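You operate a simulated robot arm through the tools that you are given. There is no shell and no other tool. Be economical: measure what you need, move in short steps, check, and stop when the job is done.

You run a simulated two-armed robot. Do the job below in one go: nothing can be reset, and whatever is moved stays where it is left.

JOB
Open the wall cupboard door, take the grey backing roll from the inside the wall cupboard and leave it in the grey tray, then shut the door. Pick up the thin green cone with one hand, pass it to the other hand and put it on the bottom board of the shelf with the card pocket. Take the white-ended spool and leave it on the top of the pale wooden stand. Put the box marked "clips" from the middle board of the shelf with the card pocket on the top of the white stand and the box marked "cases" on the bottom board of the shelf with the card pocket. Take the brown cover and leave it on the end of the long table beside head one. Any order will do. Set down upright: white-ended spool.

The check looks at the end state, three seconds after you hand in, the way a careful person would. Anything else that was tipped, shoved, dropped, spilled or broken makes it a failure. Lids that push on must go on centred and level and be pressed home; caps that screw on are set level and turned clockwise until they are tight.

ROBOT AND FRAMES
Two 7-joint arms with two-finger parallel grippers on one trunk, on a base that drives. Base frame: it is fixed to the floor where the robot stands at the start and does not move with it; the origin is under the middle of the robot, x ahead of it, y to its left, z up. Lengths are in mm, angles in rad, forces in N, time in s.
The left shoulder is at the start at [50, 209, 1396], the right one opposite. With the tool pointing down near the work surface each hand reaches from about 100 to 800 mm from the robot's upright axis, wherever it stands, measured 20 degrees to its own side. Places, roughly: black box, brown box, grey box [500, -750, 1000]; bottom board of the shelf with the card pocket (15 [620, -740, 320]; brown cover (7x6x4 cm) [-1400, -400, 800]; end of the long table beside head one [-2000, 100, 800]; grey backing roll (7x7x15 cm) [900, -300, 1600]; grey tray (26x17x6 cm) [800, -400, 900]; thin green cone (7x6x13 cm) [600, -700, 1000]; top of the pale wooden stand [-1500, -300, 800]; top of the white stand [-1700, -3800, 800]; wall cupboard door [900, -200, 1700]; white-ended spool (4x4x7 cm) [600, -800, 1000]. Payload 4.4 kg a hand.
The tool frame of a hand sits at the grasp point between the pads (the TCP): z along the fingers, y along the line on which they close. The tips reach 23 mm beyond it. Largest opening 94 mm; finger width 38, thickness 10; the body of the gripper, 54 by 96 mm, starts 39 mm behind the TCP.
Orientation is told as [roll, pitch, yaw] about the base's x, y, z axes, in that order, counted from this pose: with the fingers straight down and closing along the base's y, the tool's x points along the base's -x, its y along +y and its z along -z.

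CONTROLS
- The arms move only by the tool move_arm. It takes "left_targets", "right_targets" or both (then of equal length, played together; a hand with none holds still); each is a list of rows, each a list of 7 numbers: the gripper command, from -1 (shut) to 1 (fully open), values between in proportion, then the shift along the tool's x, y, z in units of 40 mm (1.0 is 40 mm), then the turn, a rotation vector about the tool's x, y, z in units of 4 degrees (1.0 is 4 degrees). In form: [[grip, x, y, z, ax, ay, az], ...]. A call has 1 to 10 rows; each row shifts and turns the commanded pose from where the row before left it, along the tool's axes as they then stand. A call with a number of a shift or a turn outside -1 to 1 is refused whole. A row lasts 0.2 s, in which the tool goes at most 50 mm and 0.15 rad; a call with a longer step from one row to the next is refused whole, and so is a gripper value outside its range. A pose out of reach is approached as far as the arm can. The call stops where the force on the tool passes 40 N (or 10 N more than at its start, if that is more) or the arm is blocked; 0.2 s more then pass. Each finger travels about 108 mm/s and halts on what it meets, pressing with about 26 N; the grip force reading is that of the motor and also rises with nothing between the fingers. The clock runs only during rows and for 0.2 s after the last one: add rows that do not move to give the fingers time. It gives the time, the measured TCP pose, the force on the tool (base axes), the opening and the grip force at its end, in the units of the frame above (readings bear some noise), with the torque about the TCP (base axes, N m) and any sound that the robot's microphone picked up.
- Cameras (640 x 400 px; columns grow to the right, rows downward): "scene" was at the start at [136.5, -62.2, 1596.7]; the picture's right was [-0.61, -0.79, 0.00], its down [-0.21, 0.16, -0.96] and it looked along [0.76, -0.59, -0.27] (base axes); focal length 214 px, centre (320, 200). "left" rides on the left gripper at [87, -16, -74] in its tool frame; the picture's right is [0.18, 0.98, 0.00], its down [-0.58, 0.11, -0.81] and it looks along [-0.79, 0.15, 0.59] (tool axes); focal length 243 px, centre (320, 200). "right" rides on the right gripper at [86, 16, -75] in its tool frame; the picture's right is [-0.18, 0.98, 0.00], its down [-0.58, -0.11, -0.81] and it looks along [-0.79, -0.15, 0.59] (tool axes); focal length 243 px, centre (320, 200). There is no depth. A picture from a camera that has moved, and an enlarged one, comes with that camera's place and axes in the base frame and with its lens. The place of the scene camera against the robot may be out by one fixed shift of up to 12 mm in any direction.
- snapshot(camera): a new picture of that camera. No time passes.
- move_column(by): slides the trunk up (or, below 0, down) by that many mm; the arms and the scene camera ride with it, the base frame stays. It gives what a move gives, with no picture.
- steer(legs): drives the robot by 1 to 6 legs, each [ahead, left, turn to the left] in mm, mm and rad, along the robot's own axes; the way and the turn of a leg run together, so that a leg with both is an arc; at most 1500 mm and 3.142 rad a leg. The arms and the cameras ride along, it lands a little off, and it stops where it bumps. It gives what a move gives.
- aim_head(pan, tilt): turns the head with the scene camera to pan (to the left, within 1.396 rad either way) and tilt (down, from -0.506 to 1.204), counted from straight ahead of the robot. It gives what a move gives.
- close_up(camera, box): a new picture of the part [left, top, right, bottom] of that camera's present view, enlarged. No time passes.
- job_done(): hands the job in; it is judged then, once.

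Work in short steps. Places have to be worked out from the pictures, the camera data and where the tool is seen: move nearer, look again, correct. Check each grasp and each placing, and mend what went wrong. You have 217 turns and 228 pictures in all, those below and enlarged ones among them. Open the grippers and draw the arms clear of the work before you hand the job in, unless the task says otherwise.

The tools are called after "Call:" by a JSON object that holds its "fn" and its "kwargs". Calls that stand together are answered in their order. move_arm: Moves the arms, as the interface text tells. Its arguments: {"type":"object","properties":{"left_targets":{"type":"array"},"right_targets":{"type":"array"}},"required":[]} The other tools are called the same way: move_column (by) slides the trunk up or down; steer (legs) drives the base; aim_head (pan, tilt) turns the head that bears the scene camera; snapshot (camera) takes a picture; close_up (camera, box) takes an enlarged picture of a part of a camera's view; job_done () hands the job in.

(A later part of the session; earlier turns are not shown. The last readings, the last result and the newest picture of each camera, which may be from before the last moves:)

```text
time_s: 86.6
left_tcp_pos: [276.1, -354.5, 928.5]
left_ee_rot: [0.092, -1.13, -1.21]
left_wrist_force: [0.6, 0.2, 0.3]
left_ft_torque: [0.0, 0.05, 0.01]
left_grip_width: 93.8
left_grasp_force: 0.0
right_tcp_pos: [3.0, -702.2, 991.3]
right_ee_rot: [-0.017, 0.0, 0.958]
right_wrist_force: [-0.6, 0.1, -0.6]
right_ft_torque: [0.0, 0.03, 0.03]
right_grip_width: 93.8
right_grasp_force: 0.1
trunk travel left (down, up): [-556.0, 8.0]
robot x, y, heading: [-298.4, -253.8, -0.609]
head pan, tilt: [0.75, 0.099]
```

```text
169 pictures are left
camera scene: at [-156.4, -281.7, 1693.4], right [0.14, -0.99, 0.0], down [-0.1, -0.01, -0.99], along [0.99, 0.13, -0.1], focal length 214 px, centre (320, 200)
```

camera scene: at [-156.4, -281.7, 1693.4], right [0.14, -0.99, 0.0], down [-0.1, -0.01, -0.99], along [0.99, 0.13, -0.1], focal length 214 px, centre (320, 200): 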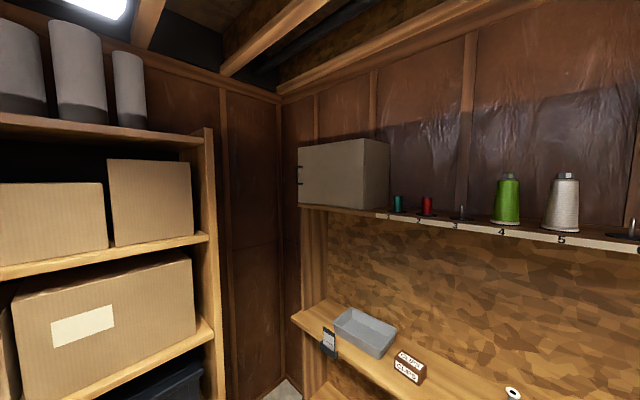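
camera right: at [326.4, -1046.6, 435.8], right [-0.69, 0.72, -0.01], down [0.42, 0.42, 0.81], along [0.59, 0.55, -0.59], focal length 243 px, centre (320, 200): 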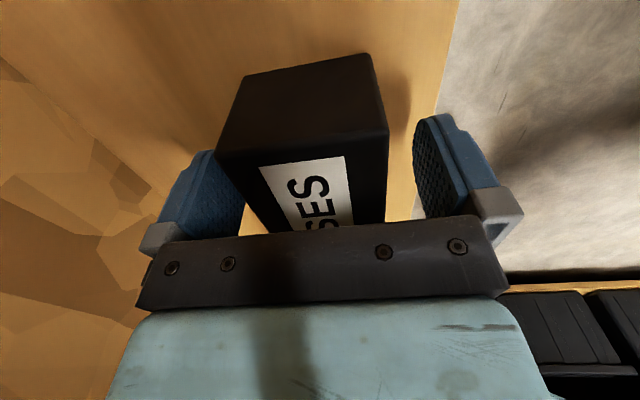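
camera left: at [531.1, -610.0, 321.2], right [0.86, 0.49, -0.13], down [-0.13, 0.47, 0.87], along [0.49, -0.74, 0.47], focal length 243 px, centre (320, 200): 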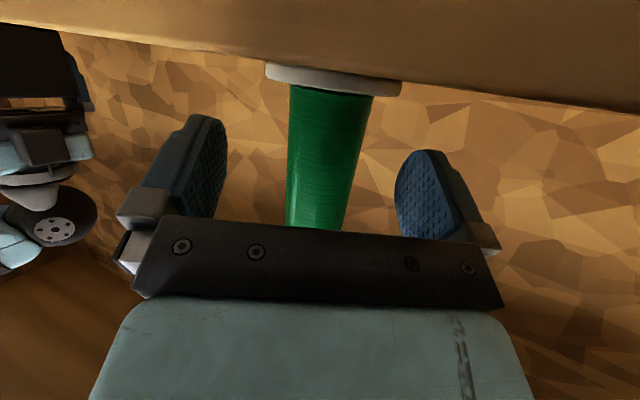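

Everything stands well. The door plane is at about n=830 (u −600…−172), handle near z≈1710 on its left side. I raise the left hand and yaw it to face the cupboard while still in free space.

Call:
{"fn": "move_arm", "kwargs": {"left_targets": [[1, -0.81, 0, -0.385, -0.864, 0, -0.41], [1, -0.81, 0, -0.385, -0.864, 0, -0.41], [1, -0.81, 0, -0.385, -0.864, 0, -0.41], [1, -0.81, 0, -0.385, -0.864, 0, -0.41], [1, -0.81, 0, -0.385, -0.864, 0, -0.41], [1, -0.81, 0, -0.385, -0.864, 0, -0.41], [1, -0.81, 0, -0.385, -0.864, 0, -0.41], [1, -0.81, 0, -0.385, -0.864, 0, -0.41], [1, -0.81, 0, -0.385, -0.864, 0, -0.41], [1, -0.81, 0, -0.385, 0, 0, 0]]}}

Call:
{"fn": "move_arm", "kwargs": {"left_targets": [[1, -0.81, 0, -0.385, 0, 0, 0], [1, -0.81, 0, -0.385, 0, 0, 0], [1, -0.81, 0, -0.385, 0, 0, 0], [1, -0.81, 0, -0.385, 0, 0, 0], [1, -0.81, 0, -0.385, 0, 0, 0], [1, -0.81, 0, -0.385, 0, 0, 0], [1, -0.81, 0, -0.385, 0, 0, 0], [1, -0.81, 0, -0.385, 0, 0, 0], [1, 0, 0, 0, 0, 0, 0]]}}

```text
time_s: 88.8
left_tcp_pos: [264.9, -358.2, 1284.4]
left_ee_rot: [0.074, -1.151, -0.59]
left_wrist_force: [-0.7, 0.4, -0.4]
left_ft_torque: [-0.02, -0.01, 0.01]
left_grip_width: 93.9
left_grasp_force: 0.1
right_tcp_pos: [3.1, -702.7, 991.3]
right_ee_rot: [-0.013, -0.001, 0.956]
right_wrist_force: [0.2, -0.4, -0.8]
right_ft_torque: [0.0, 0.01, -0.01]
right_grip_width: 93.9
right_grasp_force: 0.0
trunk travel left (down, up): [-556.0, 8.0]
robot x, y, heading: [-297.1, -250.2, -0.615]
head pan, tilt: [0.75, 0.099]
```

```text
time_s: 90.8
left_tcp_pos: [252.6, -362.6, 1574.4]
left_ee_rot: [0.072, -1.15, -0.591]
left_wrist_force: [0.4, 0.3, -1.1]
left_ft_torque: [-0.04, 0.03, -0.05]
left_grip_width: 94.0
left_grasp_force: 0.0
right_tcp_pos: [2.9, -702.6, 990.5]
right_ee_rot: [-0.015, 0.003, 0.955]
right_wrist_force: [0.8, 0.0, 0.1]
right_ft_torque: [-0.03, -0.01, 0.01]
right_grip_width: 94.1
right_grasp_force: 0.0
trunk travel left (down, up): [-556.0, 8.0]
robot x, y, heading: [-297.9, -246.2, -0.61]
head pan, tilt: [0.75, 0.099]
```

Reachable. I level the hand, fix the roll, rise to ~1700 and then drive left.

Call:
{"fn": "move_arm", "kwargs": {"left_targets": [[1, -0.61, 0, -0.28, 0.2, -0.86, 0], [1, -0.62, 0, -0.25, 0.2, -0.86, 0], [1, -0.63, 0, -0.22, 0.2, -0.86, 0], [1, -0.65, 0, -0.18, 0.2, -0.86, 0], [1, -0.66, 0, -0.12, 0.2, -0.86, 0], [1, 0, 0, 0, 0, 0, 0]]}}

Call:
{"fn": "steer", "kwargs": {"legs": [[0, 450, 0]]}}

Call:
{"fn": "aim_head", "kwargs": {"pan": 0.5, "tilt": 0.0}}

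Call:
{"fn": "snapshot", "kwargs": {"camera": "scene"}}

Call:
{"fn": "snapshot", "kwargs": {"camera": "left"}}

```text
time_s: 92.2
left_tcp_pos: [247.0, -363.5, 1710.0]
left_ee_rot: [0.1, -1.45, -0.691]
left_wrist_force: [0.2, 0.9, -0.3]
left_ft_torque: [-0.01, 0.0, -0.03]
left_grip_width: 93.7
left_grasp_force: 0.1
right_tcp_pos: [3.0, -701.7, 990.6]
right_ee_rot: [-0.015, 0.0, 0.957]
right_wrist_force: [0.0, -0.5, 0.1]
right_ft_torque: [0.0, 0.0, 0.01]
right_grip_width: 93.9
right_grasp_force: 0.0
trunk travel left (down, up): [-556.0, 8.0]
robot x, y, heading: [-300.0, -249.9, -0.618]
head pan, tilt: [0.75, 0.099]
```

```text
time_s: 96.6
left_tcp_pos: [506.6, 8.0, 1709.2]
left_ee_rot: [0.099, -1.45, -0.685]
left_wrist_force: [0.1, -0.8, -0.7]
left_ft_torque: [0.02, 0.0, 0.0]
left_grip_width: 94.1
left_grasp_force: 0.0
right_tcp_pos: [262.6, -331.7, 991.2]
right_ee_rot: [-0.014, -0.001, 0.965]
right_wrist_force: [0.0, -0.4, -0.5]
right_ft_torque: [0.02, 0.03, -0.01]
right_grip_width: 94.3
right_grasp_force: 0.1
trunk travel left (down, up): [-556.0, 8.0]
robot x, y, heading: [-42.1, 113.8, -0.608]
head pan, tilt: [0.75, 0.099]
```

```text
time_s: 97.4
left_tcp_pos: [505.0, 8.1, 1708.3]
left_ee_rot: [0.097, -1.449, -0.683]
left_wrist_force: [0.2, 0.2, -0.6]
left_ft_torque: [0.0, -0.03, 0.01]
left_grip_width: 94.0
left_grasp_force: 0.0
right_tcp_pos: [263.0, -331.9, 990.1]
right_ee_rot: [-0.016, 0.003, 0.964]
right_wrist_force: [-0.1, -0.4, 0.4]
right_ft_torque: [-0.02, 0.03, 0.02]
right_grip_width: 93.9
right_grasp_force: 0.0
trunk travel left (down, up): [-556.0, 8.0]
robot x, y, heading: [-41.2, 119.9, -0.609]
head pan, tilt: [0.499, 0.0]
```

```text
168 pictures are left
camera scene: at [99.9, 65.0, 1702.5], right [-0.11, -0.99, 0.0], down [0.0, 0.0, -1.0], along [0.99, -0.11, 0.0], focal length 214 px, centre (320, 200)
```

scene: 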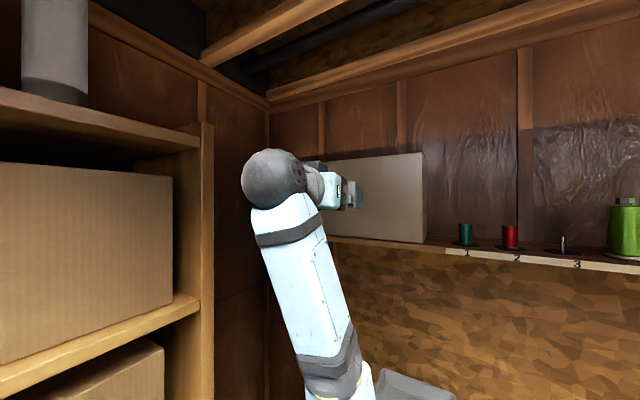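

```text
167 pictures are left
camera left: at [429.8, 41.8, 1630.7], right [0.53, 0.83, -0.17], down [-0.55, 0.49, 0.67], along [0.65, -0.26, 0.72], focal length 243 px, centre (320, 200)
```

left: 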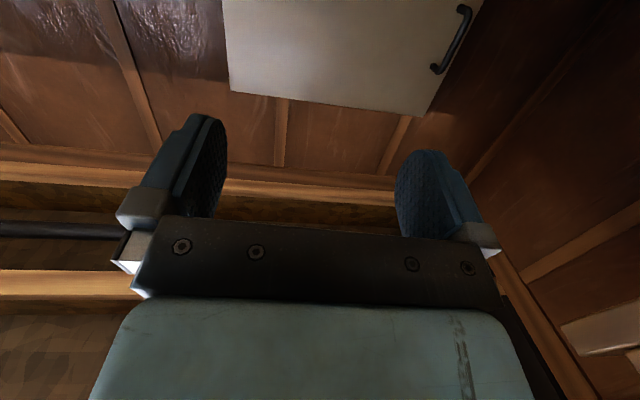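

Triangulated handle bar: about [985,−10,1710]. Drive 250 ahead and 130 left towards it.

Call:
{"fn": "steer", "kwargs": {"legs": [[250, 130, -0.015]]}}

Call:
{"fn": "snapshot", "kwargs": {"camera": "left"}}

Call:
{"fn": "snapshot", "kwargs": {"camera": "scene"}}

```text
time_s: 99.4
left_tcp_pos: [782.1, -36.3, 1710.8]
left_ee_rot: [0.103, -1.453, -0.704]
left_wrist_force: [0.5, 0.6, -0.3]
left_ft_torque: [-0.06, -0.02, 0.01]
left_grip_width: 94.1
left_grasp_force: 0.2
right_tcp_pos: [534.6, -374.4, 991.1]
right_ee_rot: [-0.015, -0.001, 0.95]
right_wrist_force: [-1.6, -0.3, -0.1]
right_ft_torque: [0.0, -0.02, -0.02]
right_grip_width: 94.1
right_grasp_force: 0.2
trunk travel left (down, up): [-556.0, 8.0]
robot x, y, heading: [242.4, 84.2, -0.622]
head pan, tilt: [0.499, 0.0]
```

```text
166 pictures are left
camera left: at [706.3, -2.6, 1631.3], right [0.54, 0.82, -0.17], down [-0.55, 0.5, 0.67], along [0.64, -0.27, 0.72], focal length 243 px, centre (320, 200)
```

left: 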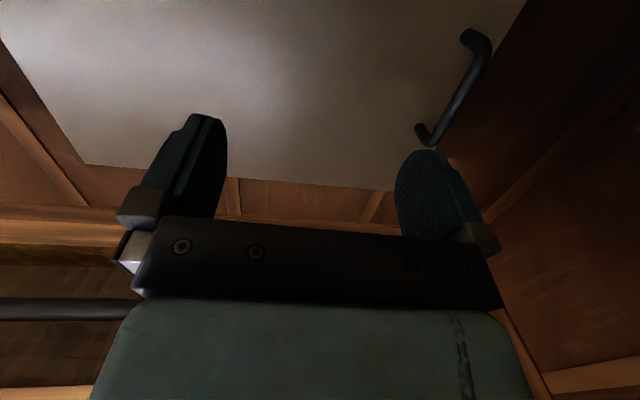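

```text
165 pictures are left
camera scene: at [376.8, 25.3, 1702.8], right [-0.12, -0.99, 0.0], down [0.0, 0.0, -1.0], along [0.99, -0.12, 0.0], focal length 214 px, centre (320, 200)
```

scene: 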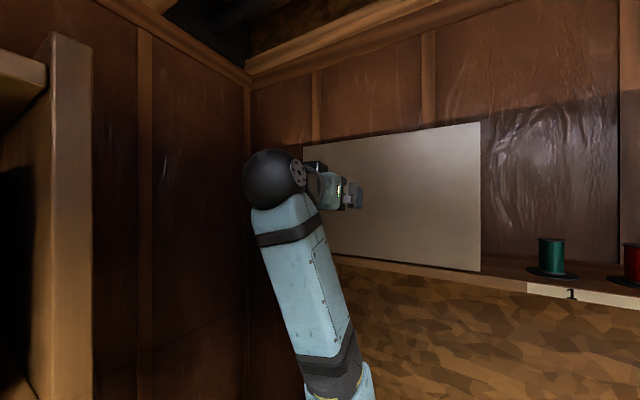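

Bar now at [989,−5,1712]. I shift the hand 143 mm to its left and part of the way in, then check.

Call:
{"fn": "move_arm", "kwargs": {"left_targets": [[1, -0.1, 0.89, 0.2, 0, 0, 0], [1, -0.1, 0.89, 0.2, 0, 0, 0], [1, -0.1, 0.89, 0.2, 0, 0, 0], [1, -0.1, 0.89, 0.2, 0, 0, 0], [1, 0, 0, 0, 0, 0, 0]]}}

Call:
{"fn": "snapshot", "kwargs": {"camera": "left"}}

Call:
{"fn": "snapshot", "kwargs": {"camera": "scene"}}

```text
time_s: 100.6
left_tcp_pos: [888.7, 60.1, 1721.2]
left_ee_rot: [0.108, -1.45, -0.708]
left_wrist_force: [0.5, -0.3, -0.3]
left_ft_torque: [0.01, 0.03, 0.05]
left_grip_width: 94.0
left_grasp_force: 0.0
right_tcp_pos: [534.9, -374.7, 991.0]
right_ee_rot: [-0.014, 0.0, 0.95]
right_wrist_force: [0.1, -0.4, 0.2]
right_ft_torque: [0.0, 0.01, -0.03]
right_grip_width: 94.3
right_grasp_force: 0.1
trunk travel left (down, up): [-556.0, 8.0]
robot x, y, heading: [236.4, 85.1, -0.623]
head pan, tilt: [0.499, 0.0]
```

```text
164 pictures are left
camera left: at [813.8, 94.4, 1642.7], right [0.54, 0.82, -0.17], down [-0.55, 0.5, 0.67], along [0.64, -0.27, 0.72], focal length 243 px, centre (320, 200)
```

left: 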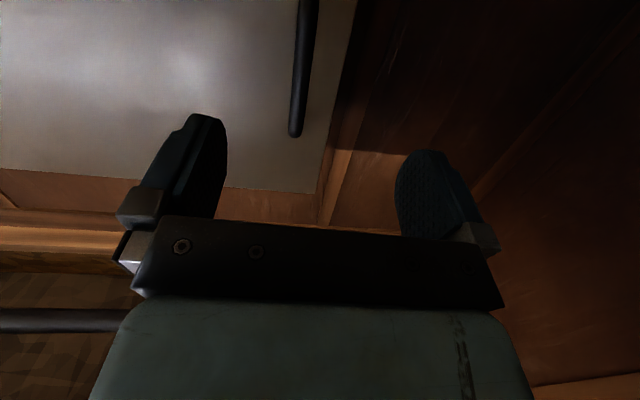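

```text
163 pictures are left
camera scene: at [377.4, 24.0, 1702.6], right [-0.12, -0.99, 0.0], down [0.0, 0.0, -1.0], along [0.99, -0.12, 0.0], focal length 214 px, centre (320, 200)
```

scene: 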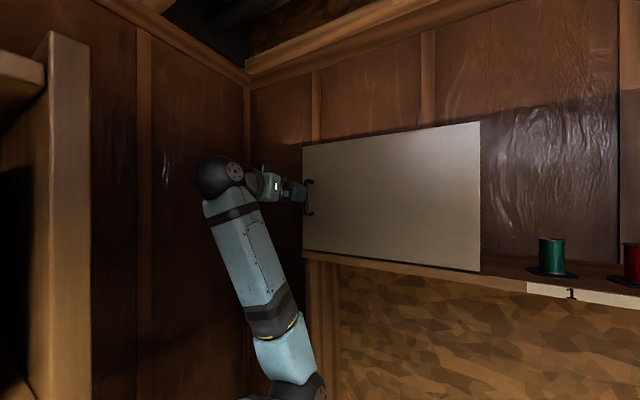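

The bar is centred between the fingers. Advance 106 mm and close on it.

Call:
{"fn": "move_arm", "kwargs": {"left_targets": [[1, 0, 0.03, 0.88, 0, 0, 0], [1, 0, 0.03, 0.88, 0, 0, 0], [1, 0, 0.03, 0.88, 0, 0, 0], [1, 0, 0, 0, 0, 0, 0]]}}

Call:
{"fn": "snapshot", "kwargs": {"camera": "left"}}

```text
time_s: 101.6
left_tcp_pos: [977.0, 6.7, 1709.7]
left_ee_rot: [0.104, -1.453, -0.701]
left_wrist_force: [-2.7, 2.8, -0.8]
left_ft_torque: [0.04, -0.06, -0.22]
left_grip_width: 94.0
left_grasp_force: 0.1
right_tcp_pos: [535.1, -374.8, 990.5]
right_ee_rot: [-0.015, 0.0, 0.951]
right_wrist_force: [-0.8, 0.4, -0.7]
right_ft_torque: [-0.02, 0.01, 0.02]
right_grip_width: 94.2
right_grasp_force: 0.0
trunk travel left (down, up): [-556.0, 8.0]
robot x, y, heading: [240.2, 79.8, -0.623]
head pan, tilt: [0.499, 0.0]
```

```text
162 pictures are left
camera left: at [901.8, 42.3, 1631.1], right [0.54, 0.82, -0.17], down [-0.55, 0.5, 0.67], along [0.64, -0.27, 0.72], focal length 243 px, centre (320, 200)
```

left: 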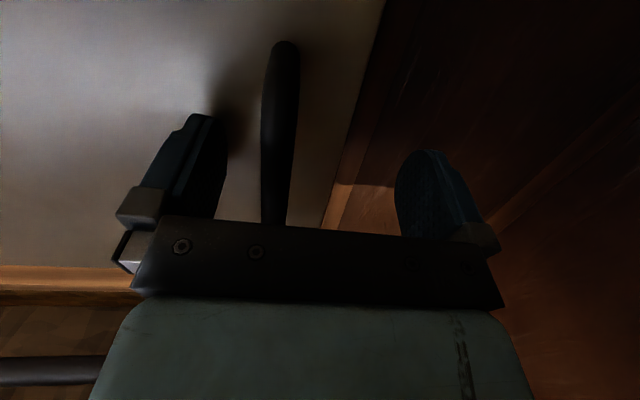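

Handle lies between the fingers. Close.

Call:
{"fn": "move_arm", "kwargs": {"left_targets": [[-1, 0, -0.2, -0.1, 0, 0, 0], [-1, 0, 0, 0, 0, 0, 0], [-1, 0, 0, 0, 0, 0, 0], [-1, 0, 0, 0, 0, 0, 0]]}}

Call:
{"fn": "snapshot", "kwargs": {"camera": "left"}}

```text
time_s: 102.6
left_tcp_pos: [966.3, -9.0, 1709.8]
left_ee_rot: [0.114, -1.447, -0.726]
left_wrist_force: [-13.2, -16.1, -5.9]
left_ft_torque: [-1.84, 0.3, 0.05]
left_grip_width: 11.9
left_grasp_force: 45.0
right_tcp_pos: [533.3, -376.3, 989.9]
right_ee_rot: [-0.015, -0.002, 0.943]
right_wrist_force: [0.5, -0.1, 0.0]
right_ft_torque: [0.04, 0.0, 0.03]
right_grip_width: 94.3
right_grasp_force: 0.0
trunk travel left (down, up): [-556.0, 8.0]
robot x, y, heading: [241.4, 79.1, -0.629]
head pan, tilt: [0.499, 0.0]
stopped in row 4 (left hand): the force on the tool passed its limit at 41 N (the readings are from after the stop); the commanded pose is now the measured one
```

```text
161 pictures are left
camera left: at [890.1, 27.5, 1631.8], right [0.55, 0.82, -0.17], down [-0.54, 0.5, 0.68], along [0.64, -0.28, 0.72], focal length 243 px, centre (320, 200)
```

left: 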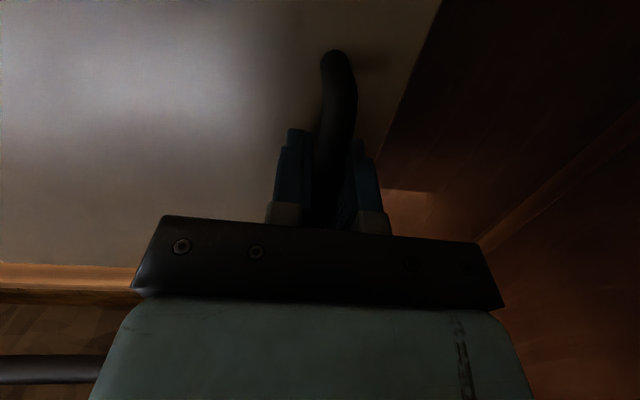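

Handle gripped (11.9 mm). Pull along the arc, first ~10°.

Call:
{"fn": "move_arm", "kwargs": {"left_targets": [[-1, 0, -0.02, -0.4, 0, 0, 0], [-1, 0, -0.06, -0.4, 0, 0, 0], [-1, 0, -0.1, -0.4, 0, 0, 0], [-1, 0, -0.14, -0.4, 0, 0, 0]]}}

Call:
{"fn": "snapshot", "kwargs": {"camera": "scene"}}

```text
time_s: 103.3
left_tcp_pos: [936.5, 6.5, 1709.9]
left_ee_rot: [0.094, -1.438, -0.708]
left_wrist_force: [-8.2, -15.4, -18.1]
left_ft_torque: [-2.23, -0.27, 0.21]
left_grip_width: 12.0
left_grasp_force: 44.9
right_tcp_pos: [533.3, -377.6, 990.3]
right_ee_rot: [-0.016, -0.001, 0.944]
right_wrist_force: [-0.2, -0.5, 0.4]
right_ft_torque: [-0.01, 0.0, 0.02]
right_grip_width: 93.6
right_grasp_force: 0.1
trunk travel left (down, up): [-556.0, 8.0]
robot x, y, heading: [241.6, 77.9, -0.619]
head pan, tilt: [0.499, 0.0]
stopped in row 3 (left hand): the force on the tool passed its limit at 41 N (the readings are from after the stop); the commanded pose is now the measured one
```

```text
160 pictures are left
camera scene: at [376.7, 20.5, 1702.6], right [-0.13, -0.99, 0.0], down [0.0, 0.0, -1.0], along [0.99, -0.13, 0.0], focal length 214 px, centre (320, 200)
```

scene: 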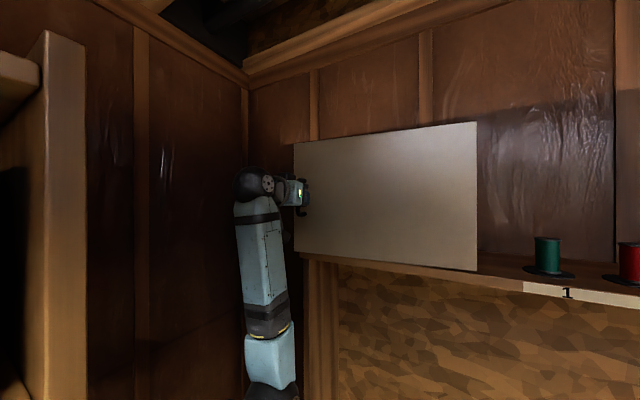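

The door is moving. The handle tugs right and down, so I add those components and continue.

Call:
{"fn": "move_arm", "kwargs": {"left_targets": [[-1, 0.08, -0.15, -0.3, 0, 0, 0], [-1, 0.03, -0.12, -0.35, 0, 0, 0], [-1, 0, -0.14, -0.35, 0, 0, 0], [-1, 0, -0.16, -0.35, 0, 0, 0], [-1, 0, -0.18, -0.35, 0, 0, 0]]}}

Call:
{"fn": "snapshot", "kwargs": {"camera": "scene"}}

```text
time_s: 104.5
left_tcp_pos: [872.6, 32.1, 1711.7]
left_ee_rot: [0.032, -1.427, -0.634]
left_wrist_force: [3.2, 4.6, -28.1]
left_ft_torque: [-1.73, 0.69, 0.54]
left_grip_width: 11.5
left_grasp_force: 45.3
right_tcp_pos: [536.1, -373.4, 991.9]
right_ee_rot: [-0.014, 0.004, 0.946]
right_wrist_force: [0.1, 0.0, 0.0]
right_ft_torque: [0.02, -0.02, -0.01]
right_grip_width: 93.8
right_grasp_force: 0.1
trunk travel left (down, up): [-556.0, 8.0]
robot x, y, heading: [236.9, 79.7, -0.623]
head pan, tilt: [0.499, 0.0]
stopped in row 5 (left hand): the force on the tool passed its limit at 42 N (the readings are from after the stop); the commanded pose is now the measured one
```

```text
159 pictures are left
camera scene: at [380.9, 26.8, 1702.2], right [-0.12, -0.99, 0.0], down [0.0, 0.0, -1.0], along [0.99, -0.12, 0.0], focal length 214 px, centre (320, 200)
```

scene: 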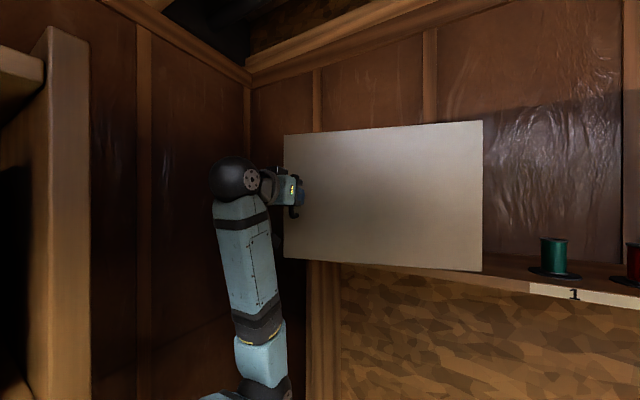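

About 15° open. Continue with the downward correction.

Call:
{"fn": "move_arm", "kwargs": {"left_targets": [[-1, 0.25, -0.15, -0.25, 0, 0, 0], [-1, 0.05, -0.17, -0.35, 0, 0, 0], [-1, 0.05, -0.2, -0.35, 0, 0, 0], [-1, 0.05, -0.22, -0.35, 0, 0, 0], [-1, 0.05, -0.24, -0.35, 0, 0, 0]]}}

Call:
{"fn": "snapshot", "kwargs": {"camera": "scene"}}

```text
time_s: 105.6
left_tcp_pos: [800.8, 46.0, 1708.2]
left_ee_rot: [-0.038, -1.451, -0.558]
left_wrist_force: [0.9, 18.7, 23.3]
left_ft_torque: [0.37, 0.68, -0.34]
left_grip_width: 11.6
left_grasp_force: 44.7
right_tcp_pos: [535.3, -371.9, 992.5]
right_ee_rot: [-0.022, 0.003, 0.95]
right_wrist_force: [0.0, 0.0, -0.2]
right_ft_torque: [-0.03, 0.02, 0.0]
right_grip_width: 94.0
right_grasp_force: 0.1
trunk travel left (down, up): [-556.0, 8.0]
robot x, y, heading: [237.9, 78.7, -0.62]
head pan, tilt: [0.499, 0.0]
stopped in row 5 (left hand): the force on the tool passed its limit at 94 N (the readings are from after the stop); the commanded pose is now the measured one
```

```text
158 pictures are left
camera scene: at [377.1, 30.7, 1702.6], right [-0.12, -0.99, 0.0], down [0.0, 0.0, -1.0], along [0.99, -0.12, 0.0], focal length 214 px, centre (320, 200)
```

scene: 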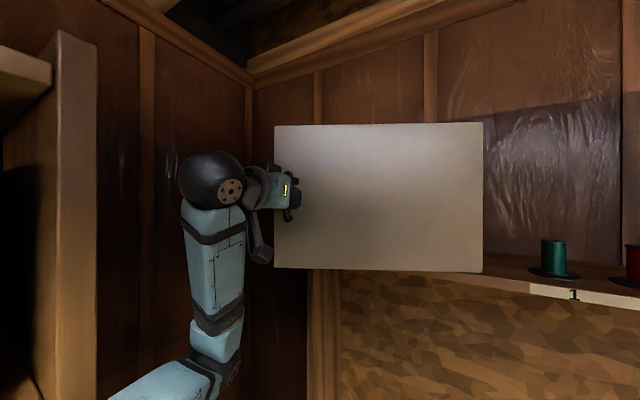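

Door about 26° open; the arm is folding toward the rack. I release the handle (half-open) and back the base 200 mm so the arm can work extended.

Call:
{"fn": "move_arm", "kwargs": {"left_targets": [[-0.2, 0, 0, 0, 0, 0, 0], [-0.1, 0, 0, 0, 0, 0, 0], [-0.1, 0, 0, 0, 0, 0, 0]]}}

Call:
{"fn": "steer", "kwargs": {"legs": [[-200, 0, 0]]}}

Call:
{"fn": "snapshot", "kwargs": {"camera": "scene"}}

Call:
{"fn": "snapshot", "kwargs": {"camera": "left"}}

```text
time_s: 106.4
left_tcp_pos: [802.7, 36.1, 1707.6]
left_ee_rot: [0.017, -1.442, -0.618]
left_wrist_force: [0.5, 0.5, 1.1]
left_ft_torque: [0.0, -0.04, 0.01]
left_grip_width: 42.4
left_grasp_force: 0.0
right_tcp_pos: [535.9, -373.6, 990.8]
right_ee_rot: [-0.017, 0.001, 0.947]
right_wrist_force: [0.6, 0.4, -0.4]
right_ft_torque: [0.0, -0.01, 0.02]
right_grip_width: 94.0
right_grasp_force: 0.0
trunk travel left (down, up): [-556.0, 8.0]
robot x, y, heading: [239.8, 83.1, -0.622]
head pan, tilt: [0.499, 0.0]
```

```text
time_s: 108.0
left_tcp_pos: [672.6, 63.5, 1697.9]
left_ee_rot: [0.082, -1.418, -0.754]
left_wrist_force: [1.6, 0.2, 0.8]
left_ft_torque: [0.0, 0.0, -0.01]
left_grip_width: 42.2
left_grasp_force: 0.2
right_tcp_pos: [364.6, -305.1, 966.8]
right_ee_rot: [0.025, -0.01, 0.881]
right_wrist_force: [0.4, 0.9, -0.7]
right_ft_torque: [0.04, 0.04, 0.02]
right_grip_width: 94.3
right_grasp_force: 0.1
trunk travel left (down, up): [-556.0, 8.0]
robot x, y, heading: [82.5, 194.9, -0.687]
head pan, tilt: [0.499, 0.0]
```

```text
157 pictures are left
camera scene: at [252.9, 77.7, 1696.2], right [-0.19, -0.98, -0.03], down [-0.03, 0.04, -1.0], along [0.98, -0.19, -0.03], focal length 214 px, centre (320, 200)
```

scene: 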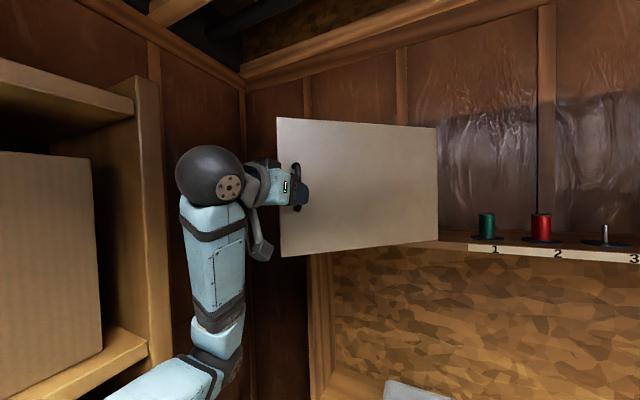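

```text
156 pictures are left
camera left: at [597.7, 105.7, 1622.4], right [0.59, 0.79, -0.17], down [-0.49, 0.52, 0.7], along [0.64, -0.33, 0.69], focal length 243 px, centre (320, 200)
```

left: 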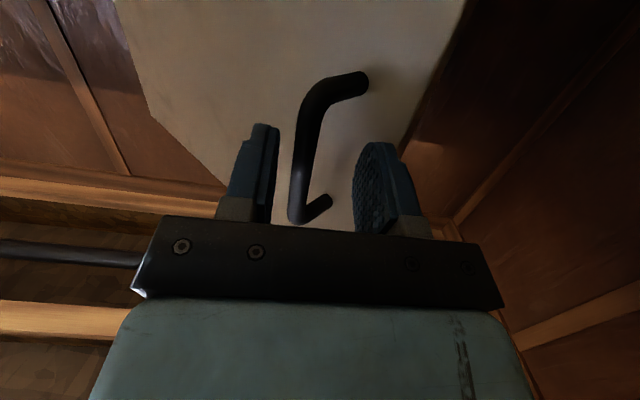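

The door came along to about 45°, but the robot was pushed askew – something on the left side touches the rack. I look.

Call:
{"fn": "aim_head", "kwargs": {"pan": 1.39, "tilt": 0.5}}

Call:
{"fn": "snapshot", "kwargs": {"camera": "scene"}}

```text
time_s: 109.2
left_tcp_pos: [667.7, 68.1, 1700.1]
left_ee_rot: [0.027, -1.427, -0.716]
left_wrist_force: [0.7, 0.9, 0.2]
left_ft_torque: [0.01, -0.02, -0.01]
left_grip_width: 42.2
left_grasp_force: 0.0
right_tcp_pos: [358.2, -302.0, 970.8]
right_ee_rot: [0.021, -0.007, 0.871]
right_wrist_force: [0.4, 0.4, 0.4]
right_ft_torque: [-0.02, 0.02, -0.01]
right_grip_width: 94.2
right_grasp_force: 0.1
trunk travel left (down, up): [-556.0, 8.0]
robot x, y, heading: [80.6, 192.5, -0.702]
head pan, tilt: [1.389, 0.499]
```

```text
155 pictures are left
camera scene: at [231.6, 165.1, 1652.9], right [0.63, -0.77, -0.04], down [-0.39, -0.28, -0.88], along [0.67, 0.57, -0.48], focal length 214 px, centre (320, 200)
```

scene: 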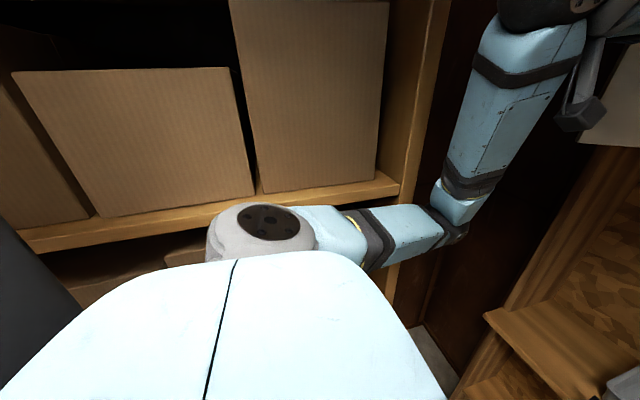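

The upper arm leans on the rack's end post. I drive back-right, which frees it and also swings the door further along its arc.

Call:
{"fn": "steer", "kwargs": {"legs": [[-60, -140, 0]]}}

Call:
{"fn": "aim_head", "kwargs": {"pan": 0.5, "tilt": 0.1}}

Call:
{"fn": "snapshot", "kwargs": {"camera": "scene"}}

Call:
{"fn": "snapshot", "kwargs": {"camera": "left"}}

```text
time_s: 110.0
left_tcp_pos: [663.3, 75.7, 1706.5]
left_ee_rot: [-0.065, -1.445, -0.644]
left_wrist_force: [-0.1, 0.9, 0.2]
left_ft_torque: [0.04, 0.0, 0.0]
left_grip_width: 42.2
left_grasp_force: 0.0
right_tcp_pos: [348.7, -301.5, 978.6]
right_ee_rot: [0.01, 0.009, 0.853]
right_wrist_force: [0.0, -0.2, 0.1]
right_ft_torque: [-0.03, -0.08, 0.01]
right_grip_width: 93.8
right_grasp_force: 0.0
trunk travel left (down, up): [-556.0, 8.0]
robot x, y, heading: [77.9, 184.4, -0.714]
head pan, tilt: [1.389, 0.499]
stopped in leg 1: the robot was blocked; the commanded pose is now the measured one
```

```text
time_s: 111.2
left_tcp_pos: [664.4, 73.2, 1704.1]
left_ee_rot: [-0.039, -1.44, -0.663]
left_wrist_force: [-0.3, -0.2, 0.1]
left_ft_torque: [0.01, 0.01, 0.01]
left_grip_width: 42.3
left_grasp_force: 0.0
right_tcp_pos: [348.9, -302.3, 975.9]
right_ee_rot: [0.014, 0.004, 0.855]
right_wrist_force: [0.1, -0.6, 0.5]
right_ft_torque: [0.01, 0.01, 0.02]
right_grip_width: 94.0
right_grasp_force: 0.1
trunk travel left (down, up): [-556.0, 8.0]
robot x, y, heading: [76.3, 190.8, -0.711]
head pan, tilt: [0.499, 0.099]
```

```text
154 pictures are left
camera scene: at [250.2, 97.7, 1688.0], right [-0.21, -0.98, -0.01], down [-0.12, 0.04, -0.99], along [0.97, -0.21, -0.13], focal length 214 px, centre (320, 200)
```

scene: 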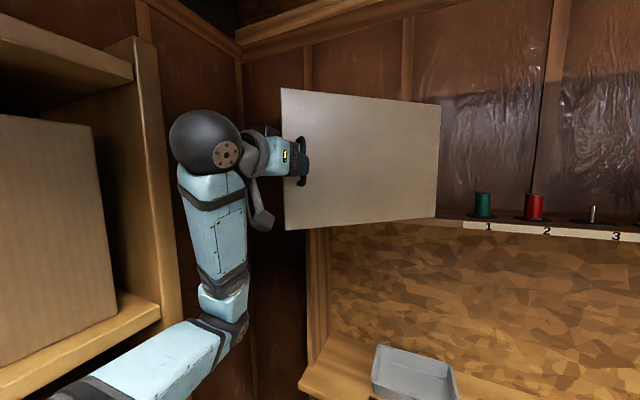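

```text
153 pictures are left
camera left: at [591.0, 115.7, 1626.6], right [0.62, 0.77, -0.19], down [-0.48, 0.55, 0.68], along [0.62, -0.33, 0.71], focal length 243 px, centre (320, 200)
```

left: 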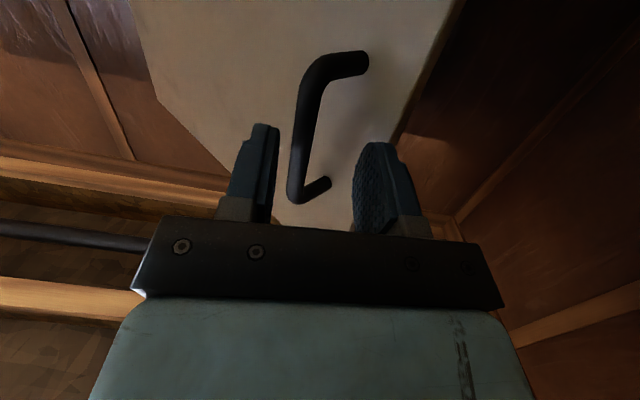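

The elbow is hooked behind the post, so I free the hand instead: lift it above the handle, then move it right along the open side, which draws the elbow in.

Call:
{"fn": "move_arm", "kwargs": {"left_targets": [[-0.1, -0.8, 0, 0, 0, 0, 0], [-0.1, -0.8, 0, 0, 0, 0, 0], [-0.1, -0.8, 0, 0, 0, 0, 0], [-0.1, 0, 0, 0, 0, 0, 0]]}}

Call:
{"fn": "snapshot", "kwargs": {"camera": "left"}}

```text
time_s: 112.4
left_tcp_pos: [663.7, 76.2, 1804.2]
left_ee_rot: [-0.043, -1.451, -0.661]
left_wrist_force: [-0.5, 0.0, 0.4]
left_ft_torque: [0.01, 0.03, 0.02]
left_grip_width: 42.0
left_grasp_force: 0.2
right_tcp_pos: [344.4, -297.1, 982.5]
right_ee_rot: [0.002, 0.006, 0.857]
right_wrist_force: [-0.4, -0.1, 0.6]
right_ft_torque: [0.02, -0.02, 0.0]
right_grip_width: 94.0
right_grasp_force: 0.0
trunk travel left (down, up): [-556.0, 8.0]
robot x, y, heading: [78.0, 188.6, -0.711]
head pan, tilt: [0.499, 0.099]
stopped in row 4 (left hand): the arm was blocked; the commanded pose is now the measured one
```

```text
152 pictures are left
camera left: at [591.7, 118.4, 1725.4], right [0.62, 0.76, -0.19], down [-0.48, 0.56, 0.67], along [0.62, -0.33, 0.71], focal length 243 px, centre (320, 200)
```

left: 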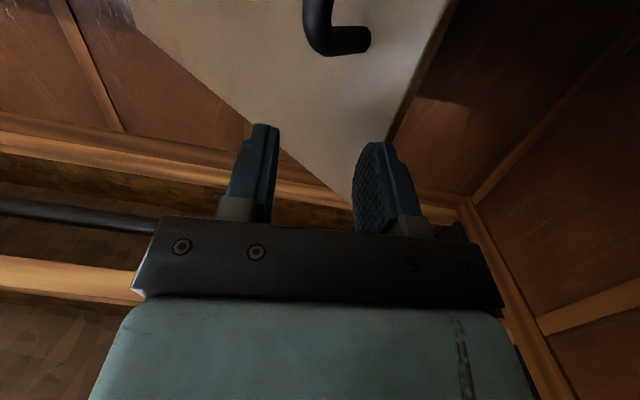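

Hand is clear above the handle. Move it right 160 mm.

Call:
{"fn": "move_arm", "kwargs": {"left_targets": [[-1, 0, -1, 0, 0, 0, 0], [-1, 0, -1, 0, 0, 0, 0], [-1, 0, -1, 0, 0, 0, 0], [-1, 0, -1, 0, 0, 0, 0], [-1, 0, 0, 0, 0, 0, 0]]}}

Call:
{"fn": "aim_head", "kwargs": {"pan": 1.39, "tilt": 0.5}}

Call:
{"fn": "snapshot", "kwargs": {"camera": "scene"}}

```text
time_s: 113.6
left_tcp_pos: [533.7, -28.2, 1815.6]
left_ee_rot: [-0.002, -1.469, -0.692]
left_wrist_force: [0.2, 0.9, 0.0]
left_ft_torque: [0.0, 0.02, 0.0]
left_grip_width: 0.0
left_grasp_force: 25.6
right_tcp_pos: [333.3, -290.7, 990.1]
right_ee_rot: [-0.015, 0.0, 0.861]
right_wrist_force: [1.1, -0.4, 0.5]
right_ft_torque: [0.0, 0.0, 0.01]
right_grip_width: 94.0
right_grasp_force: 0.0
trunk travel left (down, up): [-556.0, 8.0]
robot x, y, heading: [79.5, 191.8, -0.711]
head pan, tilt: [0.499, 0.099]
```

```text
time_s: 114.8
left_tcp_pos: [534.1, -29.1, 1814.9]
left_ee_rot: [0.0, -1.469, -0.696]
left_wrist_force: [0.6, -0.4, 0.8]
left_ft_torque: [0.01, -0.01, -0.01]
left_grip_width: 0.0
left_grasp_force: 25.8
right_tcp_pos: [335.0, -290.2, 991.3]
right_ee_rot: [-0.016, 0.001, 0.859]
right_wrist_force: [1.0, 0.3, 0.5]
right_ft_torque: [-0.01, 0.0, -0.01]
right_grip_width: 94.0
right_grasp_force: 0.0
trunk travel left (down, up): [-556.0, 8.0]
robot x, y, heading: [74.0, 187.3, -0.708]
head pan, tilt: [1.389, 0.499]
```

```text
151 pictures are left
camera scene: at [194.8, 196.8, 1656.5], right [0.63, -0.78, 0.0], down [-0.37, -0.3, -0.88], along [0.68, 0.55, -0.48], focal length 214 px, centre (320, 200)
```

scene: 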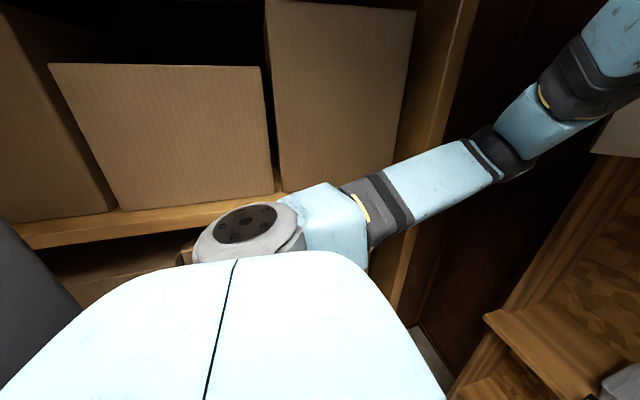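

Free now. I slide 130 mm right and square up, so that the left arm can hook the door's free edge in an extended posture.

Call:
{"fn": "steer", "kwargs": {"legs": [[0, -130, 0], [0, 0, 0.08]]}}

Call:
{"fn": "aim_head", "kwargs": {"pan": 0.5, "tilt": 0.0}}

Call:
{"fn": "snapshot", "kwargs": {"camera": "scene"}}

```text
time_s: 117.1
left_tcp_pos: [465.5, -90.5, 1816.1]
left_ee_rot: [0.016, -1.47, -0.633]
left_wrist_force: [0.1, 0.2, 0.5]
left_ft_torque: [-0.03, 0.0, 0.01]
left_grip_width: 0.1
left_grasp_force: 25.7
right_tcp_pos: [287.1, -365.9, 990.1]
right_ee_rot: [-0.016, -0.001, 0.94]
right_wrist_force: [0.0, -0.6, 0.0]
right_ft_torque: [-0.02, -0.01, -0.03]
right_grip_width: 93.9
right_grasp_force: 0.1
trunk travel left (down, up): [-556.0, 8.0]
robot x, y, heading: [-5.0, 89.8, -0.63]
head pan, tilt: [1.389, 0.499]
```

```text
time_s: 118.3
left_tcp_pos: [467.1, -89.8, 1815.2]
left_ee_rot: [0.002, -1.47, -0.622]
left_wrist_force: [0.3, -0.3, -0.8]
left_ft_torque: [0.01, -0.02, 0.02]
left_grip_width: 0.0
left_grasp_force: 26.3
right_tcp_pos: [286.8, -365.6, 991.1]
right_ee_rot: [-0.017, 0.001, 0.939]
right_wrist_force: [-0.2, -0.2, 0.4]
right_ft_torque: [-0.03, 0.0, 0.03]
right_grip_width: 94.1
right_grasp_force: 0.1
trunk travel left (down, up): [-556.0, 8.0]
robot x, y, heading: [-6.4, 91.1, -0.628]
head pan, tilt: [0.499, 0.0]
```

```text
150 pictures are left
camera scene: at [133.1, 34.9, 1702.5], right [-0.13, -0.99, 0.0], down [0.0, 0.0, -1.0], along [0.99, -0.13, 0.0], focal length 214 px, centre (320, 200)
```

scene: 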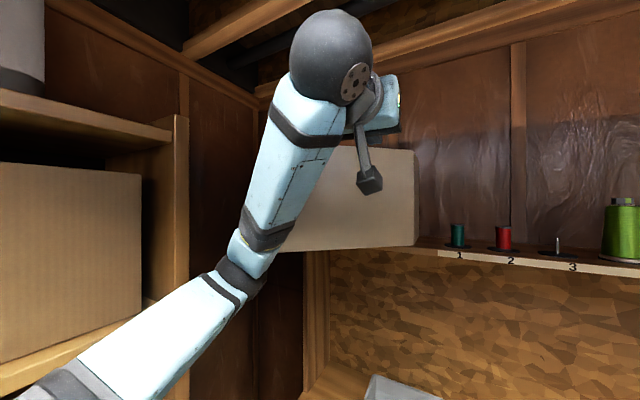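

Now the left hand, opened, moves 240 mm left to stand in front of the door's free edge.

Call:
{"fn": "move_arm", "kwargs": {"left_targets": [[1, 0, 1, 0, 0, 0, 0], [1, 0, 1, 0, 0, 0, 0], [1, 0, 1, 0, 0, 0, 0], [1, 0, 1, 0, 0, 0, 0], [1, 0, 1, 0, 0, 0, 0], [1, 0, 1, 0, 0, 0, 0], [1, 0, 0, 0, 0, 0, 0]]}}

Call:
{"fn": "snapshot", "kwargs": {"camera": "left"}}

Call:
{"fn": "snapshot", "kwargs": {"camera": "scene"}}

```text
time_s: 119.9
left_tcp_pos: [599.8, 97.1, 1816.4]
left_ee_rot: [0.067, -1.468, -0.689]
left_wrist_force: [-0.4, -0.2, 0.7]
left_ft_torque: [-0.01, 0.0, 0.0]
left_grip_width: 94.0
left_grasp_force: 0.1
right_tcp_pos: [284.7, -369.7, 989.9]
right_ee_rot: [-0.013, -0.006, 0.94]
right_wrist_force: [-0.2, 0.3, -0.2]
right_ft_torque: [0.02, -0.01, -0.01]
right_grip_width: 93.8
right_grasp_force: 0.0
trunk travel left (down, up): [-556.0, 8.0]
robot x, y, heading: [-4.8, 89.8, -0.633]
head pan, tilt: [0.499, 0.0]
```

```text
149 pictures are left
camera left: at [526.4, 131.5, 1736.5], right [0.56, 0.81, -0.18], down [-0.54, 0.52, 0.66], along [0.63, -0.27, 0.73], focal length 243 px, centre (320, 200)
```

left: 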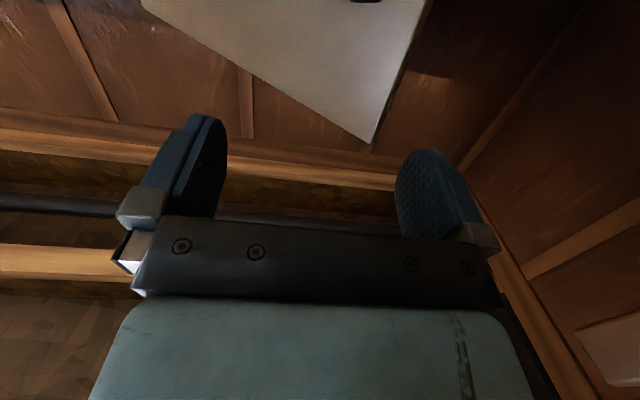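

```text
148 pictures are left
camera scene: at [128.9, 26.1, 1702.7], right [-0.13, -0.99, -0.01], down [0.0, 0.01, -1.0], along [0.99, -0.13, 0.0], focal length 214 px, centre (320, 200)
```

scene: 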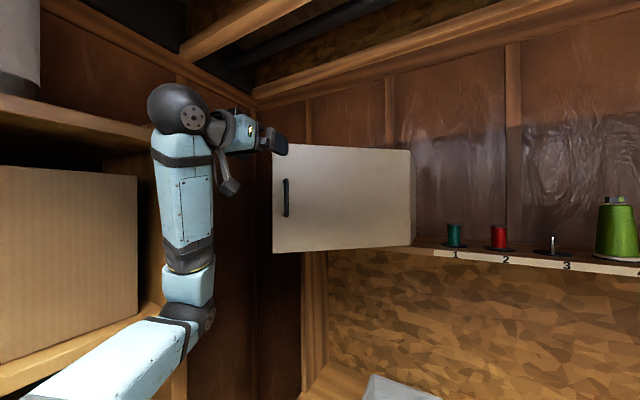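

The free edge sits between the fingers. Nudge 20 mm left and advance 100 mm so the left finger is behind the edge.

Call:
{"fn": "move_arm", "kwargs": {"left_targets": [[1, 0.2, 0.5, 0, 0, 0, 0], [1, 0, 0, 0.85, 0, 0, 0], [1, 0, 0, 0.85, 0, 0, 0], [1, 0, 0, 0.85, 0, 0, 0], [1, 0, 0, 0, 0, 0, 0]]}}

Call:
{"fn": "snapshot", "kwargs": {"camera": "left"}}

```text
time_s: 121.1
left_tcp_pos: [686.4, 59.0, 1805.2]
left_ee_rot: [0.085, -1.474, -0.696]
left_wrist_force: [-1.5, 19.9, -9.8]
left_ft_torque: [-0.56, 0.4, 0.97]
left_grip_width: 94.1
left_grasp_force: 0.3
right_tcp_pos: [281.4, -368.1, 991.2]
right_ee_rot: [-0.02, -0.007, 0.94]
right_wrist_force: [-0.1, 0.3, 0.0]
right_ft_torque: [-0.02, 0.01, -0.03]
right_grip_width: 94.0
right_grasp_force: 0.1
trunk travel left (down, up): [-556.0, 8.0]
robot x, y, heading: [-8.4, 89.8, -0.625]
head pan, tilt: [0.499, 0.0]
```

```text
147 pictures are left
camera left: at [611.8, 93.8, 1724.4], right [0.55, 0.82, -0.18], down [-0.55, 0.51, 0.66], along [0.63, -0.27, 0.73], focal length 243 px, centre (320, 200)
```

left: 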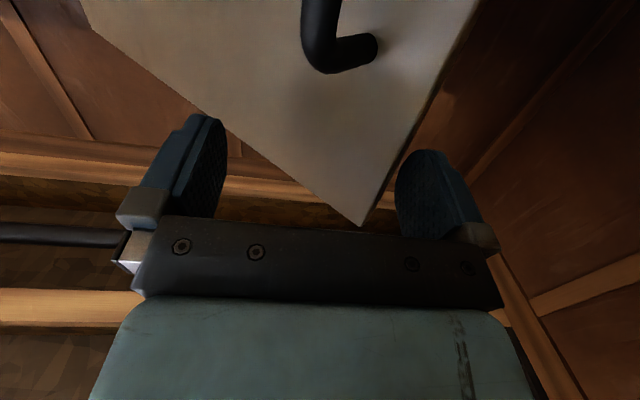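

The left finger is behind the door edge. Sweep the door open: right 190 mm and back 100 mm.

Call:
{"fn": "move_arm", "kwargs": {"left_targets": [[1, 0, -0.2, -0.4, 0, 0, 0], [1, 0, -0.6, -0.2, 0, 0, 0], [1, 0, -0.6, -0.25, 0, 0, 0], [1, 0, -0.6, -0.25, 0, 0, 0], [1, 0, -0.6, -0.3, 0, 0, 0], [1, 0, -0.6, -0.3, 0, 0, 0]]}}

Call:
{"fn": "snapshot", "kwargs": {"camera": "left"}}

Call:
{"fn": "snapshot", "kwargs": {"camera": "scene"}}

```text
time_s: 122.0
left_tcp_pos: [626.2, 50.9, 1802.0]
left_ee_rot: [-0.131, -1.476, -0.463]
left_wrist_force: [-6.2, 29.7, -6.7]
left_ft_torque: [-0.7, 0.59, 1.54]
left_grip_width: 94.2
left_grasp_force: 0.5
right_tcp_pos: [289.1, -360.2, 993.9]
right_ee_rot: [-0.021, 0.005, 0.947]
right_wrist_force: [0.6, -0.9, -0.2]
right_ft_torque: [-0.02, -0.01, -0.02]
right_grip_width: 94.2
right_grasp_force: 0.1
trunk travel left (down, up): [-556.0, 8.0]
robot x, y, heading: [-6.0, 95.0, -0.62]
head pan, tilt: [0.499, 0.0]
stopped in row 4 (left hand): the force on the tool passed its limit at 44 N (the readings are from after the stop); the commanded pose is now the measured one
```

```text
146 pictures are left
camera left: at [550.6, 81.3, 1722.1], right [0.54, 0.82, -0.2], down [-0.55, 0.52, 0.65], along [0.64, -0.24, 0.73], focal length 243 px, centre (320, 200)
```

left: 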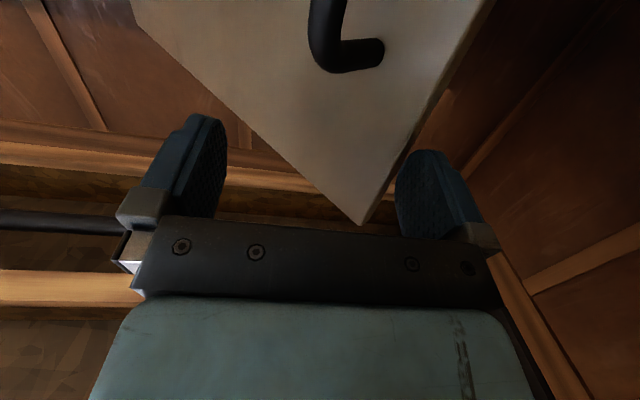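

```text
145 pictures are left
camera scene: at [131.9, 45.2, 1702.7], right [-0.12, -0.99, 0.01], down [0.0, -0.01, -1.0], along [0.99, -0.12, 0.0], focal length 214 px, centre (320, 200)
```

scene: 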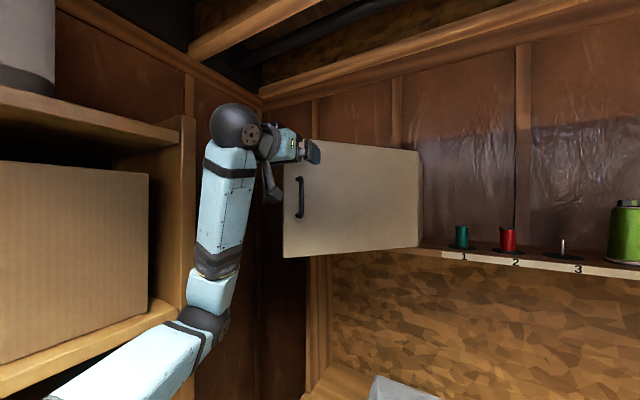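

Works. Continue the sweep with a bit more backward motion.

Call:
{"fn": "move_arm", "kwargs": {"left_targets": [[1, 0, 0, -0.5, 0, 0, 0], [1, 0, -0.5, -0.3, 0, 0, 0], [1, 0, -0.5, -0.3, 0, 0, 0], [1, 0, -0.5, -0.3, 0, 0, 0], [1, 0, -0.5, -0.3, 0, 0, 0], [1, 0, -0.5, -0.25, 0, 0, 0], [1, 0, -0.5, -0.25, 0, 0, 0]]}}

Call:
{"fn": "snapshot", "kwargs": {"camera": "left"}}

Call:
{"fn": "snapshot", "kwargs": {"camera": "scene"}}

```text
time_s: 123.7
left_tcp_pos: [482.5, -9.7, 1810.7]
left_ee_rot: [-0.036, -1.474, -0.57]
left_wrist_force: [-8.0, 11.7, -6.4]
left_ft_torque: [-0.33, 0.11, 0.8]
left_grip_width: 93.8
left_grasp_force: 0.0
right_tcp_pos: [287.7, -362.7, 993.5]
right_ee_rot: [-0.019, 0.001, 0.942]
right_wrist_force: [-0.1, -0.5, 0.7]
right_ft_torque: [0.03, -0.01, 0.0]
right_grip_width: 94.1
right_grasp_force: 0.1
trunk travel left (down, up): [-556.0, 8.0]
robot x, y, heading: [-5.6, 91.5, -0.626]
head pan, tilt: [0.499, 0.0]
```

```text
144 pictures are left
camera left: at [407.5, 23.2, 1730.9], right [0.55, 0.82, -0.19], down [-0.55, 0.52, 0.66], along [0.63, -0.26, 0.73], focal length 243 px, centre (320, 200)
```

left: 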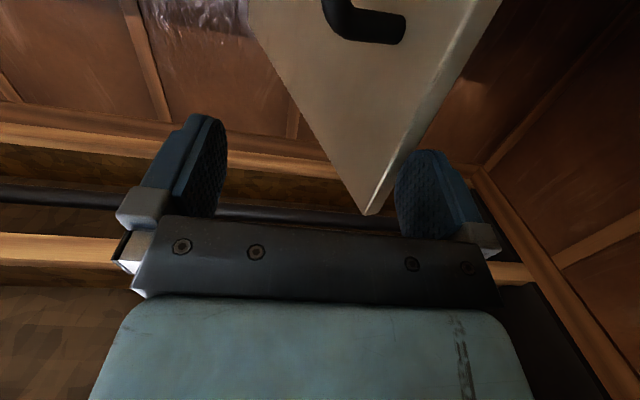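

```text
143 pictures are left
camera scene: at [130.2, 39.6, 1703.0], right [-0.13, -0.99, 0.0], down [0.0, 0.0, -1.0], along [0.99, -0.13, 0.0], focal length 214 px, centre (320, 200)
```

scene: 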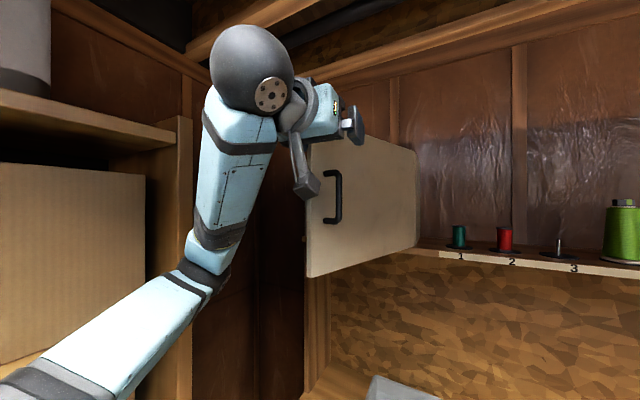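

About 70° open. Push further right to reach ~95°.

Call:
{"fn": "move_arm", "kwargs": {"left_targets": [[1, 0, -0.6, -0.1, 0, 0, 0], [1, 0, -0.6, -0.05, 0, 0, 0], [1, 0, -0.6, 0, 0, 0, 0], [1, 0, -0.6, 0, 0, 0, 0], [1, 0, -0.6, 0, 0, 0, 0], [1, 0, -0.6, 0, 0, 0, 0]]}}

Call:
{"fn": "snapshot", "kwargs": {"camera": "left"}}

Call:
{"fn": "snapshot", "kwargs": {"camera": "scene"}}

```text
time_s: 124.2
left_tcp_pos: [451.4, -33.1, 1812.0]
left_ee_rot: [-0.051, -1.479, -0.553]
left_wrist_force: [-16.7, 19.7, -10.8]
left_ft_torque: [-0.62, 0.27, 1.35]
left_grip_width: 93.9
left_grasp_force: 0.1
right_tcp_pos: [285.7, -360.1, 993.8]
right_ee_rot: [-0.023, 0.001, 0.945]
right_wrist_force: [-0.3, -0.3, -0.2]
right_ft_torque: [-0.01, -0.01, 0.01]
right_grip_width: 94.0
right_grasp_force: 0.0
trunk travel left (down, up): [-556.0, 8.0]
robot x, y, heading: [-3.0, 92.5, -0.626]
head pan, tilt: [0.499, 0.0]
stopped in row 2 (left hand): the force on the tool passed its limit at 44 N (the readings are from after the stop); the commanded pose is now the measured one
```

```text
142 pictures are left
camera left: at [377.5, 0.0, 1731.9], right [0.54, 0.82, -0.19], down [-0.55, 0.52, 0.65], along [0.63, -0.25, 0.73], focal length 243 px, centre (320, 200)
```

left: 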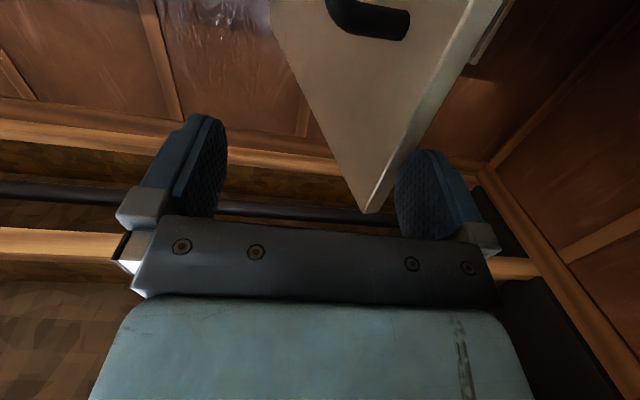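

```text
141 pictures are left
camera scene: at [126.1, 43.0, 1703.3], right [-0.13, -0.99, 0.0], down [0.01, 0.0, -1.0], along [0.99, -0.13, 0.01], focal length 214 px, centre (320, 200)
```

scene: 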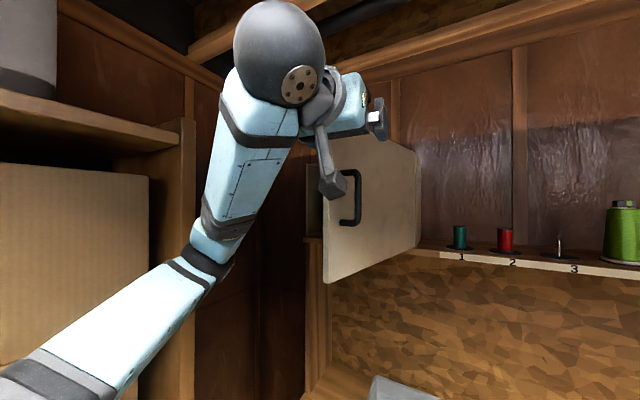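

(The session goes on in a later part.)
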